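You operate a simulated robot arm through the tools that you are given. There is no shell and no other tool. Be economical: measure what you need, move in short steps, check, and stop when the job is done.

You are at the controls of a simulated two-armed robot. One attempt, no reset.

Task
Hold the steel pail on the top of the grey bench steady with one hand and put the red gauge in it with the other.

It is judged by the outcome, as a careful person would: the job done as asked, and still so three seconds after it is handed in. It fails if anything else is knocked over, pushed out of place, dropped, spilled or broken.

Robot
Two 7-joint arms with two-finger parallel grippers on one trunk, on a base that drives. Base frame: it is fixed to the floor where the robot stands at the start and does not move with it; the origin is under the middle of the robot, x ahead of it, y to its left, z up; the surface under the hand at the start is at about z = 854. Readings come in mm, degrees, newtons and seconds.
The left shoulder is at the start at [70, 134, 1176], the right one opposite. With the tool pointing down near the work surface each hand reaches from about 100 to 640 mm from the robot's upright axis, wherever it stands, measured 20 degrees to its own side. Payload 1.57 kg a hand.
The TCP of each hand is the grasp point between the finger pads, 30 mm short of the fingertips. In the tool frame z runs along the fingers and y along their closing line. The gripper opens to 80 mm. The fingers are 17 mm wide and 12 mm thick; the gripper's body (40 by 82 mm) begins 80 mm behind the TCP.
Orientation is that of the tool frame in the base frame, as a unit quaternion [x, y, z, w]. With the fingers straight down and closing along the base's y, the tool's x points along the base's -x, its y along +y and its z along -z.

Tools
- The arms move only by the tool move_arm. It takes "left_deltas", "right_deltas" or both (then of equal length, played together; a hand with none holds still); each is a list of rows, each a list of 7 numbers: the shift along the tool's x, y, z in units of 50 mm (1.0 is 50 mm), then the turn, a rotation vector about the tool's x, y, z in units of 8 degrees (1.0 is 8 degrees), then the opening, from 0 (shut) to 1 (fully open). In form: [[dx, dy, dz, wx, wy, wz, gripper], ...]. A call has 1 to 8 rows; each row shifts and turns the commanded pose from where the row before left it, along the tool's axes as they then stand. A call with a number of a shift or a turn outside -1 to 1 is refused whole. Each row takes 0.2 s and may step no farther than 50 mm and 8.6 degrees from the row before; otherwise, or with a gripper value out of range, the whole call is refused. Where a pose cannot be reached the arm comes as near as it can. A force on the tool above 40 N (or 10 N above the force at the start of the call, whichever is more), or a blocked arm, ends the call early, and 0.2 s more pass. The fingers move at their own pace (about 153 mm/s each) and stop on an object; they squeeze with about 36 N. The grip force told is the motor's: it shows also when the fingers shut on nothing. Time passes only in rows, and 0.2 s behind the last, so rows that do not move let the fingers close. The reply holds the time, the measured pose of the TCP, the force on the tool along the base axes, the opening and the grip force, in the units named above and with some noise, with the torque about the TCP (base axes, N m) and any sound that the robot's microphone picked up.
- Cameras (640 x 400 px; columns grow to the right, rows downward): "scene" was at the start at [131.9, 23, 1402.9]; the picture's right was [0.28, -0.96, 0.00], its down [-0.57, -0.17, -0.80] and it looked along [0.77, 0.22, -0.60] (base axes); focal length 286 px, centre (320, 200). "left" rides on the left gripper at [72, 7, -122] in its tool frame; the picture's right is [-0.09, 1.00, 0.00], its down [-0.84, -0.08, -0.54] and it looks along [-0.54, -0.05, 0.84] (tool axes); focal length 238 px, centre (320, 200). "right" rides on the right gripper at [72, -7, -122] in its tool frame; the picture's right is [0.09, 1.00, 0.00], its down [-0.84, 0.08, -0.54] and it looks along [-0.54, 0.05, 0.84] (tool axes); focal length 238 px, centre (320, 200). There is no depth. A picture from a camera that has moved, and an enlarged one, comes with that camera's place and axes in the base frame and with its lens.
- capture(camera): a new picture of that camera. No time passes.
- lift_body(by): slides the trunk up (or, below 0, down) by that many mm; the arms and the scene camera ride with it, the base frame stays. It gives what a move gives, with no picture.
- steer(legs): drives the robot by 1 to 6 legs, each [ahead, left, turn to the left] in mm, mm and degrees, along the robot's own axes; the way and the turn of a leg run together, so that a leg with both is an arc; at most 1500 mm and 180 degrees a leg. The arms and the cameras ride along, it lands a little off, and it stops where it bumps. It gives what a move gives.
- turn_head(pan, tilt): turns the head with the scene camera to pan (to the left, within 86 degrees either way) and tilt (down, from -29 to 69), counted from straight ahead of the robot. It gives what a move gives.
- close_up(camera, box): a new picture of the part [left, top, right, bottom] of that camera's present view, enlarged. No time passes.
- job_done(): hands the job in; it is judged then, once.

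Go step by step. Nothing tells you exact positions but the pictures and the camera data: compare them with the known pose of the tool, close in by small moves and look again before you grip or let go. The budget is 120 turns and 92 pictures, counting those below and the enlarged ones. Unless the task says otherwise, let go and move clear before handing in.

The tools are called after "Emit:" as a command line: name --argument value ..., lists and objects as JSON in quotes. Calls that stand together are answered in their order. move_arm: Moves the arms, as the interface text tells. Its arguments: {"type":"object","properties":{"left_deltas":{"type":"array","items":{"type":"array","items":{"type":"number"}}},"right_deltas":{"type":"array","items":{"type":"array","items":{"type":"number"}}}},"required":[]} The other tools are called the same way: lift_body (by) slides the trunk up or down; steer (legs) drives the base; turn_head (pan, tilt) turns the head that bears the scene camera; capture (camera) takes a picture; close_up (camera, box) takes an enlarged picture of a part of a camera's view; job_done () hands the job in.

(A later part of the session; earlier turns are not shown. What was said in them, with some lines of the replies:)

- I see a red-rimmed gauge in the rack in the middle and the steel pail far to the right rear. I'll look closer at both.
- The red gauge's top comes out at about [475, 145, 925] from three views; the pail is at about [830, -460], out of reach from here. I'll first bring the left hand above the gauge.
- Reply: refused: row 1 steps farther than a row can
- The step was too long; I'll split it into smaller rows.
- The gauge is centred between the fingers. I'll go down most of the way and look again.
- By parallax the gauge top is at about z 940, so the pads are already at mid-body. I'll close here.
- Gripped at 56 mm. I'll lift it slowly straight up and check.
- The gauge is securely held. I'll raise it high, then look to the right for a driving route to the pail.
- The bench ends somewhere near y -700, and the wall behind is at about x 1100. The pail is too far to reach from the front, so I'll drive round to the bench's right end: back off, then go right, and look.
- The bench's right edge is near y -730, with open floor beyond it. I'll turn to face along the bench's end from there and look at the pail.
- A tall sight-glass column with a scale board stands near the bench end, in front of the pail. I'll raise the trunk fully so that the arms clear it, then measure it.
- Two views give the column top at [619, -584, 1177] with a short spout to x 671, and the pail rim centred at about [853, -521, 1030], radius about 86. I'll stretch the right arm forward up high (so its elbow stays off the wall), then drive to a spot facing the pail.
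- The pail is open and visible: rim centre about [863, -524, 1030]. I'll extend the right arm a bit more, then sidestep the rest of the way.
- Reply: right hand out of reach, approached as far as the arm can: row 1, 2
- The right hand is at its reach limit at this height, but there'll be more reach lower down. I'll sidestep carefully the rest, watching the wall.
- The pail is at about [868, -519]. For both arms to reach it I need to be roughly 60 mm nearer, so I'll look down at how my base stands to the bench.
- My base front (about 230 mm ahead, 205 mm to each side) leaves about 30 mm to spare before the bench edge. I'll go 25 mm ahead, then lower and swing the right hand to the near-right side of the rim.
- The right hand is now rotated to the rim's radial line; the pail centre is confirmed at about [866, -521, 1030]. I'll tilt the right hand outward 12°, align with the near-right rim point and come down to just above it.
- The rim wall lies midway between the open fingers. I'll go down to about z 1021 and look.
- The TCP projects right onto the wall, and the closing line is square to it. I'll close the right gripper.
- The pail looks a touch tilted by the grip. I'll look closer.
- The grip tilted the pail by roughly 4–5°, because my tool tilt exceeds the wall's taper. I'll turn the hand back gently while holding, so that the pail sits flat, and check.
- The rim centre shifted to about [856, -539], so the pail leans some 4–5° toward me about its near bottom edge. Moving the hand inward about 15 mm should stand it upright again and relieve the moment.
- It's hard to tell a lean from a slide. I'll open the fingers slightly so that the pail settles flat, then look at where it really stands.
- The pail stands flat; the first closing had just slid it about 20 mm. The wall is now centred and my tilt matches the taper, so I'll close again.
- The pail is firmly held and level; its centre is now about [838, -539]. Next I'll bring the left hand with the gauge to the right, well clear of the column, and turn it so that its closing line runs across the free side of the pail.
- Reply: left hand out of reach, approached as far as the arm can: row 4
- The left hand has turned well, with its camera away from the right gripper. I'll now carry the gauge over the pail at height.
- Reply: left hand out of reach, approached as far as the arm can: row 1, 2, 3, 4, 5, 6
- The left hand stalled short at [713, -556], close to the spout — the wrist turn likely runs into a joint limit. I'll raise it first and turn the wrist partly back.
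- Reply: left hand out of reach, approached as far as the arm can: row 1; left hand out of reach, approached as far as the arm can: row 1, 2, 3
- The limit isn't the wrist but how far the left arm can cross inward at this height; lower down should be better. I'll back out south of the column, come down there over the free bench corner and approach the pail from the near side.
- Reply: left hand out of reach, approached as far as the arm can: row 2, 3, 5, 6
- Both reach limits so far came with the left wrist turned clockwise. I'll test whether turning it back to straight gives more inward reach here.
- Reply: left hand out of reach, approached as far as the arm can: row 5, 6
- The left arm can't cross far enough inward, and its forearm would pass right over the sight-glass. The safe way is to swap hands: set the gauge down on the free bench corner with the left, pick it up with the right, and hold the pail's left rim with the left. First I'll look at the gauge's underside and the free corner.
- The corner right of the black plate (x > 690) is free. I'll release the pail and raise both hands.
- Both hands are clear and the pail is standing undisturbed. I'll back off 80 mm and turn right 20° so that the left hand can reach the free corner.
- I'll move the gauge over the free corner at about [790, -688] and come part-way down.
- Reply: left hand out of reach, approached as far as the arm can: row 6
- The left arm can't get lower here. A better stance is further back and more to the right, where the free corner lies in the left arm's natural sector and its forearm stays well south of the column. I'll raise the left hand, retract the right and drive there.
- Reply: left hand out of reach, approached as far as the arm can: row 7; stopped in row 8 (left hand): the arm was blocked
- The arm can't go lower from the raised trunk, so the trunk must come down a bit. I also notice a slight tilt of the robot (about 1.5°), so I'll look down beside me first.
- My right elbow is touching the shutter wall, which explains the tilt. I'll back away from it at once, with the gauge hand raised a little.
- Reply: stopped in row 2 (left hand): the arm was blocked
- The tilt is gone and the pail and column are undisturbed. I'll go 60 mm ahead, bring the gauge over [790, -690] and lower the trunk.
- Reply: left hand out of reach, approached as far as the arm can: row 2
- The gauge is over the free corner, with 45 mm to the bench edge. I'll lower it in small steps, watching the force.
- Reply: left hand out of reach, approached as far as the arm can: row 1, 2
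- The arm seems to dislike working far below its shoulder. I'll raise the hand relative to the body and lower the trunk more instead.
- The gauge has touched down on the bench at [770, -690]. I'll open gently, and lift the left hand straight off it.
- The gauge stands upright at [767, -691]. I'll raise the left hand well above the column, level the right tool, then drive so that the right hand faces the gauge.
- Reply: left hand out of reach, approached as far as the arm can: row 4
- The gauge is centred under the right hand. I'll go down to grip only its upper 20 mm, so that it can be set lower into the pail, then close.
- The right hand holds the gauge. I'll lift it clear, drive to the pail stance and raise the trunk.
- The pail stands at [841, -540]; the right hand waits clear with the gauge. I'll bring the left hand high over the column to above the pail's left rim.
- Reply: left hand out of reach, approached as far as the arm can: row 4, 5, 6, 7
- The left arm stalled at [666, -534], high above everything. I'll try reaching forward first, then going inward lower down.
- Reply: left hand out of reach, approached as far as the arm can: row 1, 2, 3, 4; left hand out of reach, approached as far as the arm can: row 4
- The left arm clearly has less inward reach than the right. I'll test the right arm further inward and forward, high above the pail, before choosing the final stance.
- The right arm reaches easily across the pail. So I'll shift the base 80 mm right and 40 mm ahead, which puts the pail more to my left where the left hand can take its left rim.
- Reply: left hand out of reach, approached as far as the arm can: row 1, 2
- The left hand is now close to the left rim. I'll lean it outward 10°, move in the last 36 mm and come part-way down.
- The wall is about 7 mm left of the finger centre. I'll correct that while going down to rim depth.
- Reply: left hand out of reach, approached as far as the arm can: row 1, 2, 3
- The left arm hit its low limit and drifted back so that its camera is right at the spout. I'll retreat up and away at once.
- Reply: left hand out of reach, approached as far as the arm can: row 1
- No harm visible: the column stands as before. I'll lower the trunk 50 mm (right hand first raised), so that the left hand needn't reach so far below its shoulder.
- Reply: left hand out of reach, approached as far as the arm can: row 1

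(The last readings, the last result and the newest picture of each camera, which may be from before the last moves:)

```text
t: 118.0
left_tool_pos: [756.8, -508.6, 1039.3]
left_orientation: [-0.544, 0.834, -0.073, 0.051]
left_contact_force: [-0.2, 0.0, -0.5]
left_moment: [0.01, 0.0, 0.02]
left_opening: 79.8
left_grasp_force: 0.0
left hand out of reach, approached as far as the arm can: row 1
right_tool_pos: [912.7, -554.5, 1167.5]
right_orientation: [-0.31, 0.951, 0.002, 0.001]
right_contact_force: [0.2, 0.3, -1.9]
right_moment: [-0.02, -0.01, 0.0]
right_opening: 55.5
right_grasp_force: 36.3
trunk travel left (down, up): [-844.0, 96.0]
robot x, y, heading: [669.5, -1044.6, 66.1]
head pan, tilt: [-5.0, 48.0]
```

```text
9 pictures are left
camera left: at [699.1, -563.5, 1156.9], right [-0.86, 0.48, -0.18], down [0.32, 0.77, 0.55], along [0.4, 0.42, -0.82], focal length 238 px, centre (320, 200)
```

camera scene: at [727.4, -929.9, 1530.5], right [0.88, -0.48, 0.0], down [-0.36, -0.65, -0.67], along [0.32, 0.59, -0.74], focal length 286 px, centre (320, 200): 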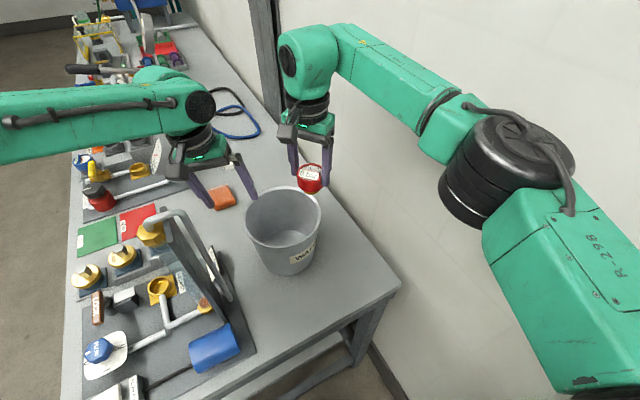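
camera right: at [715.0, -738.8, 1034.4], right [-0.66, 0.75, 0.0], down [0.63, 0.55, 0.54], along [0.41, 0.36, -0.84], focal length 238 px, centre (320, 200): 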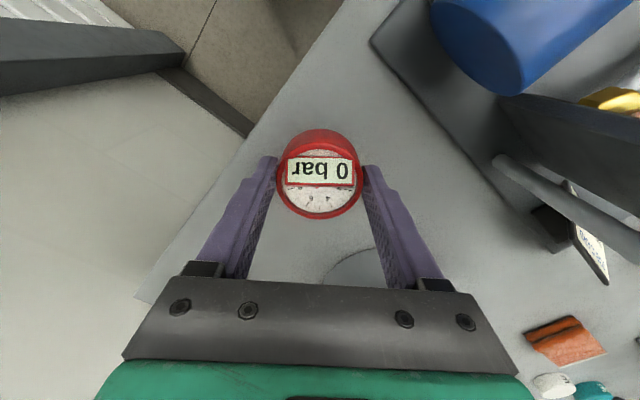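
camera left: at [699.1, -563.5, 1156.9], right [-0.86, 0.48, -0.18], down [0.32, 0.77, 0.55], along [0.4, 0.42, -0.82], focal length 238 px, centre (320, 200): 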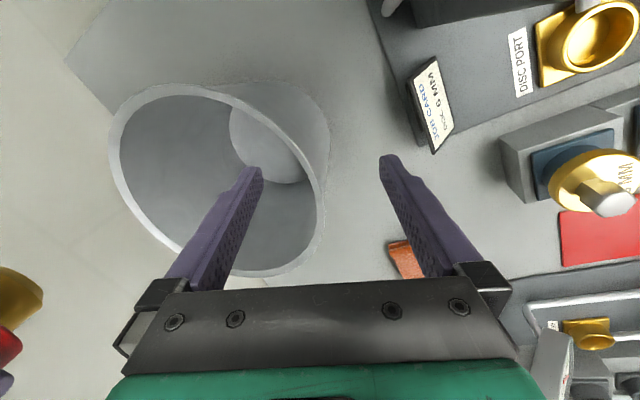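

The wall lies right at the finger centre. I'll lower the trunk 12 mm more and close the left gripper gently on the rim.

Emit:
lift_body --by -12

Emit:
move_arm --left_deltas '[[0, 0, 0, 0, 0, 0, 0.6], [0, 0, 0, 0, 0, 0, 0.35], [0, 0, 0, 0, 0, 0, 0.2], [0, 0, 0, 0, 0, 0, 0.1], [0, 0, 0, 0, 0, 0, 0.04], [0, 0, 0, 0, 0, 0, 0], [0, 0, 0, 0, 0, 0, 0]]'

Emit:
capture --camera "scene"

```text
t: 118.6
left_tool_pos: [754.6, -507.2, 1028.1]
left_orientation: [-0.544, 0.834, -0.073, 0.051]
left_contact_force: [-0.6, 0.4, -1.0]
left_moment: [0.0, 0.02, -0.01]
left_opening: 80.1
left_grasp_force: 0.1
right_tool_pos: [911.6, -553.8, 1154.1]
right_orientation: [-0.309, 0.951, 0.001, 0.001]
right_contact_force: [-0.2, -0.6, -1.7]
right_moment: [-0.01, 0.02, 0.02]
right_opening: 55.6
right_grasp_force: 35.5
trunk travel left (down, up): [-832.0, 108.0]
robot x, y, heading: [671.8, -1043.0, 66.3]
head pan, tilt: [-5.0, 48.0]
```

```text
t: 120.2
left_tool_pos: [754.4, -508.7, 1028.0]
left_orientation: [-0.544, 0.834, -0.073, 0.051]
left_contact_force: [2.5, 0.4, 4.6]
left_moment: [-0.26, -0.09, 0.02]
left_opening: 5.8
left_grasp_force: 25.9
right_tool_pos: [913.5, -554.5, 1154.8]
right_orientation: [-0.309, 0.951, 0.002, 0.001]
right_contact_force: [-0.5, 0.7, -1.5]
right_moment: [0.0, 0.01, 0.0]
right_opening: 55.4
right_grasp_force: 35.8
trunk travel left (down, up): [-832.0, 108.0]
robot x, y, heading: [671.3, -1044.5, 66.3]
head pan, tilt: [-5.0, 48.0]
```

```text
8 pictures are left
camera scene: at [728.4, -930.9, 1468.6], right [0.88, -0.48, 0.0], down [-0.36, -0.65, -0.67], along [0.32, 0.59, -0.74], focal length 286 px, centre (320, 200)
```

scene: 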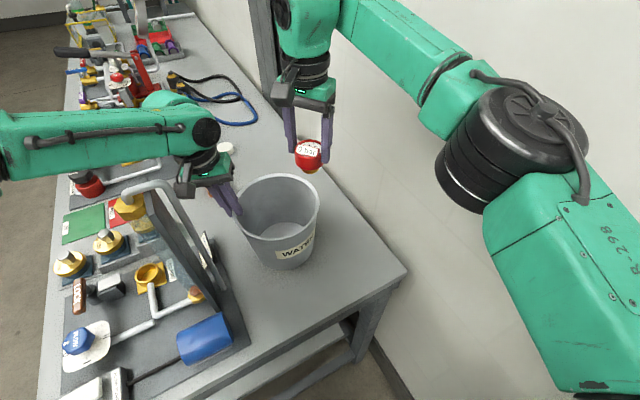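

The left hand now holds the pail steadily by its left rim, upright. I'll bring the right hand over the pail with a slight outward lean and lower the gauge part-way in.

Emit:
move_arm --right_deltas '[[0.5, 0.38, 0, -0.5, 0, 0, 0.3], [0.5, 0.38, 0, -0.5, 0, 0, 0.3], [0, -0.08, 0.6, 0, 0, 0, 0.3], [0, -0.08, 0.6, 0, 0, 0, 0.3], [0, -0.08, 0.6, 0, 0, 0, 0.3], [0, 0, 0, 0, 0, 0, 0.3]]'

Emit:
capture --camera "right"

Emit:
capture --camera "scene"

```text
t: 121.6
left_tool_pos: [754.1, -507.6, 1027.4]
left_orientation: [-0.544, 0.834, -0.072, 0.052]
left_contact_force: [0.9, 0.7, 5.7]
left_moment: [-0.4, -0.06, 0.0]
left_opening: 5.9
left_grasp_force: 26.2
right_tool_pos: [849.9, -552.5, 1064.4]
right_orientation: [-0.309, 0.948, 0.069, -0.021]
right_contact_force: [0.6, 0.0, -1.7]
right_moment: [-0.03, 0.01, 0.03]
right_opening: 55.4
right_grasp_force: 36.2
trunk travel left (down, up): [-832.0, 108.0]
robot x, y, heading: [671.6, -1048.4, 66.2]
head pan, tilt: [-5.0, 48.0]
```

```text
7 pictures are left
camera right: at [805.5, -614.2, 1183.4], right [-0.66, 0.74, 0.14], down [0.68, 0.49, 0.55], along [0.34, 0.46, -0.82], focal length 238 px, centre (320, 200)
```

right: 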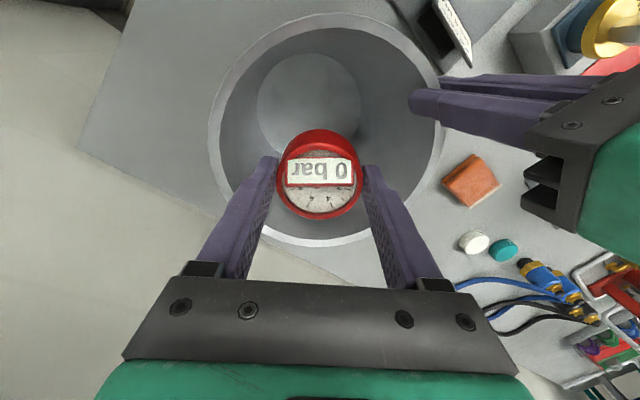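

```text
6 pictures are left
camera scene: at [728.1, -931.0, 1468.6], right [0.88, -0.48, 0.0], down [-0.36, -0.65, -0.67], along [0.32, 0.59, -0.74], focal length 286 px, centre (320, 200)
```

scene: 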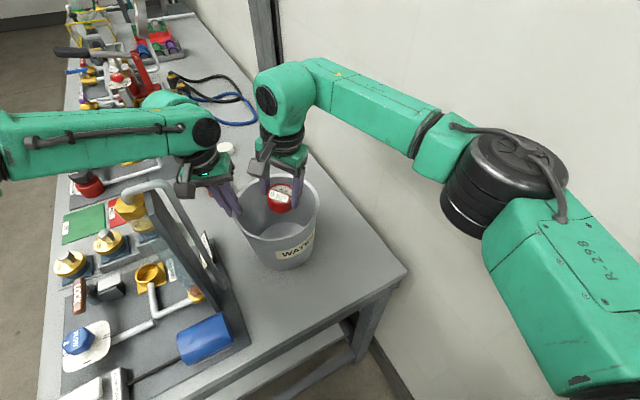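

The gauge is well inside the rim circle and clear of the left gripper. I'll lower it further, to about 35 mm above the pail's floor.

Emit:
move_arm --right_deltas '[[0, -0.08, 0.56, 0, 0, 0, 0.3], [0, -0.08, 0.56, 0, 0, 0, 0.3], [0, -0.08, 0.56, 0, 0, 0, 0.3], [0, -0.08, 0.5, 0, 0, 0, 0.3], [0, 0, 0, 0, 0, 0, 0.3]]'

Emit:
capture --camera "right"

```text
t: 122.8
left_tool_pos: [755.4, -508.6, 1027.1]
left_orientation: [-0.545, 0.834, -0.072, 0.051]
left_contact_force: [1.3, 1.6, 5.4]
left_moment: [-0.25, -0.05, 0.02]
left_opening: 5.9
left_grasp_force: 25.8
right_tool_pos: [848.5, -552.4, 957.3]
right_orientation: [-0.309, 0.948, 0.068, -0.02]
right_contact_force: [0.0, 0.3, -2.8]
right_moment: [-0.01, -0.02, 0.02]
right_opening: 55.3
right_grasp_force: 36.2
trunk travel left (down, up): [-832.0, 108.0]
robot x, y, heading: [671.2, -1043.6, 66.2]
head pan, tilt: [-5.0, 48.0]
```

```text
5 pictures are left
camera right: at [805.7, -614.1, 1075.0], right [-0.66, 0.74, 0.14], down [0.67, 0.49, 0.55], along [0.34, 0.46, -0.82], focal length 238 px, centre (320, 200)
```

right: 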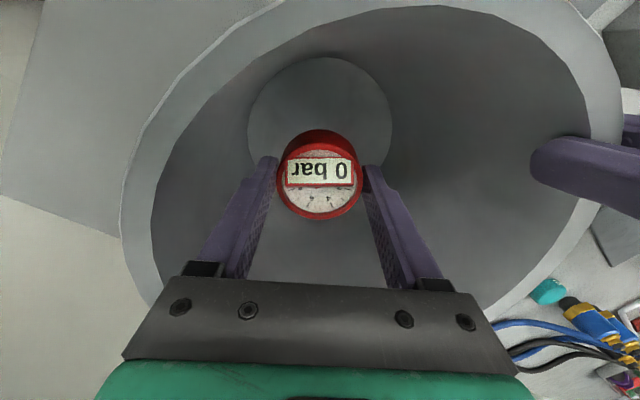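

The gauge hangs low over the pail's floor. I'll go 8 mm lower and open the fingers partly.

Emit:
move_arm --right_deltas '[[0, -0.02, 0.16, 0, 0, 0, 0.3], [0, 0, 0, 0, 0, 0, 0.3], [0, 0, 0, 0, 0, 0, 0.8], [0, 0, 0, 0, 0, 0, 0.8], [0, 0, 0, 0, 0, 0, 0.8]]'

Emit:
capture --camera "right"

```text
t: 124.0
left_tool_pos: [754.9, -509.2, 1027.9]
left_orientation: [-0.544, 0.834, -0.072, 0.051]
left_contact_force: [1.8, 1.8, 4.9]
left_moment: [-0.13, -0.1, 0.03]
left_opening: 5.7
left_grasp_force: 25.0
right_tool_pos: [850.1, -552.2, 949.0]
right_orientation: [-0.31, 0.948, 0.068, -0.021]
right_contact_force: [0.2, -0.5, -0.4]
right_moment: [0.01, -0.01, 0.02]
right_opening: 63.9
right_grasp_force: 0.0
trunk travel left (down, up): [-832.0, 108.0]
robot x, y, heading: [669.1, -1045.8, 66.1]
head pan, tilt: [-5.0, 48.0]
```

```text
4 pictures are left
camera right: at [806.1, -614.3, 1067.2], right [-0.66, 0.74, 0.14], down [0.68, 0.49, 0.55], along [0.34, 0.46, -0.82], focal length 238 px, centre (320, 200)
```

right: 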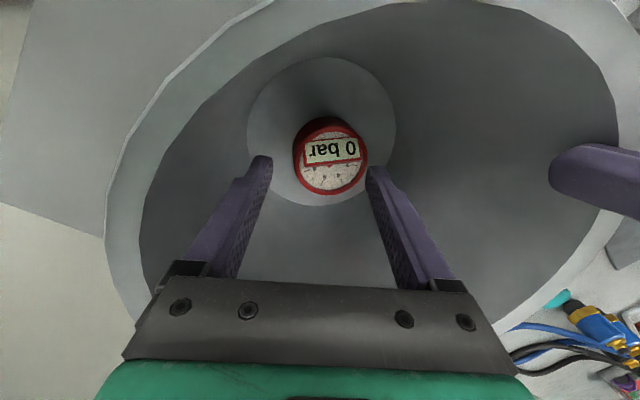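

The gauge rests in the pail. I'll withdraw the right hand first, while the left still holds the pail.

Emit:
move_arm --right_deltas '[[0, 0, -0.6, 0, 0, 0, 0.8], [0, 0, -0.8, 0, 0, 0, 0.8], [0, 0, -0.9, 0, 0, 0, 0.8], [0, 0, -0.9, 0, 0, 0, 0.8], [0, 0, -0.9, 0, 0, 0, 0.8], [0, -0.5, -0.5, 0, 0, 0, 0.8], [0, -0.5, 0, 0, 0, 0, 0.8], [0, 0, 0, 0, 0, 0, 0.8]]'

Emit:
move_arm --left_deltas '[[0, 0, 0, 0, 0, 0, 0.15], [0, 0, 0, 0, 0, 0, 0.4], [0, 0, 0, 0, 0, 0, 0.8], [0, 0, 0, 0, 0, 0, 1], [0, 0, 0, 0, 0, 0, 1]]'

Emit:
move_arm --left_deltas '[[0, -0.1, -0.5, 0, 0, 0, 1], [0, -0.16, -0.8, 0, 0, 0, 1], [0, -0.16, -0.88, 0, 0, 0, 1], [0, -0.16, -0.88, 0, 0, 0, 1], [0, -0.16, -0.88, 0, 0, 0, 1], [0, 0, 0, 0, 0, 0, 1]]'

Emit:
capture --camera "scene"

```text
t: 125.8
left_tool_pos: [755.4, -507.3, 1027.1]
left_orientation: [-0.543, 0.835, -0.072, 0.052]
left_contact_force: [2.3, 1.4, 5.5]
left_moment: [-0.13, -0.14, 0.25]
left_opening: 5.9
left_grasp_force: 25.7
right_tool_pos: [898.6, -619.8, 1168.4]
right_orientation: [-0.31, 0.948, 0.068, -0.021]
right_contact_force: [0.7, -0.2, 0.6]
right_moment: [0.02, 0.01, -0.02]
right_opening: 64.2
right_grasp_force: 0.0
trunk travel left (down, up): [-832.0, 108.0]
robot x, y, heading: [665.6, -1043.4, 66.0]
head pan, tilt: [-5.0, 48.0]
```

```text
t: 127.0
left_tool_pos: [755.2, -507.8, 1027.3]
left_orientation: [-0.544, 0.834, -0.073, 0.052]
left_contact_force: [-0.5, 0.9, 0.2]
left_moment: [-0.01, 0.0, 0.0]
left_opening: 80.0
left_grasp_force: 0.0
right_tool_pos: [898.7, -620.1, 1168.4]
right_orientation: [-0.31, 0.948, 0.069, -0.021]
right_contact_force: [-0.4, 0.4, -0.4]
right_moment: [-0.01, -0.05, 0.03]
right_opening: 63.8
right_grasp_force: 0.2
trunk travel left (down, up): [-832.0, 108.0]
robot x, y, heading: [671.6, -1043.0, 66.2]
head pan, tilt: [-5.0, 48.0]
```

```text
t: 128.4
left_tool_pos: [756.6, -509.1, 1230.3]
left_orientation: [-0.545, 0.834, -0.073, 0.05]
left_contact_force: [-0.7, 0.1, -0.6]
left_moment: [-0.04, -0.02, -0.03]
left_opening: 80.0
left_grasp_force: 0.0
right_tool_pos: [899.2, -620.2, 1167.7]
right_orientation: [-0.309, 0.949, 0.068, -0.019]
right_contact_force: [-0.2, 0.4, -0.5]
right_moment: [-0.02, 0.01, 0.01]
right_opening: 64.0
right_grasp_force: 0.1
trunk travel left (down, up): [-832.0, 108.0]
robot x, y, heading: [669.7, -1045.6, 66.1]
head pan, tilt: [-5.0, 48.0]
```

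```text
3 pictures are left
camera scene: at [727.9, -930.0, 1468.5], right [0.88, -0.48, 0.0], down [-0.36, -0.65, -0.67], along [0.32, 0.59, -0.74], focal length 286 px, centre (320, 200)
```

scene: 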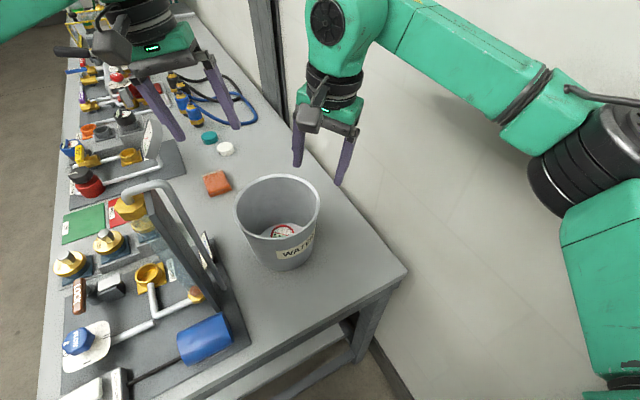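

The red gauge lies in the upright pail, both hands are clear above, and everything else stands in its place. I'll hand the job in.

Emit:
job_done

```text
The job is handed in.
```

The red gauge is in the steel pail. The left hand held the pail steady by its rim while the right hand put the gauge in. The pail is upright on the grey bench, and both hands have let go and moved clear.

- **Pail position:** the pail ended up about 30 mm from where it started. My first grip on the rim slid it.
- **Hand swap:** I first lifted the gauge with the left hand. That hand couldn't reach over the pail, so I set the gauge down on the bench corner and picked it up again with the right.
- **Release:** I let go of the gauge about 30–40 mm above the pail floor. It landed upright.
- **Contacts on the way:** my right elbow pressed briefly against the shutter wall. My left hand probably touched the spout of the sight-glass column. I saw no damage or movement from either.
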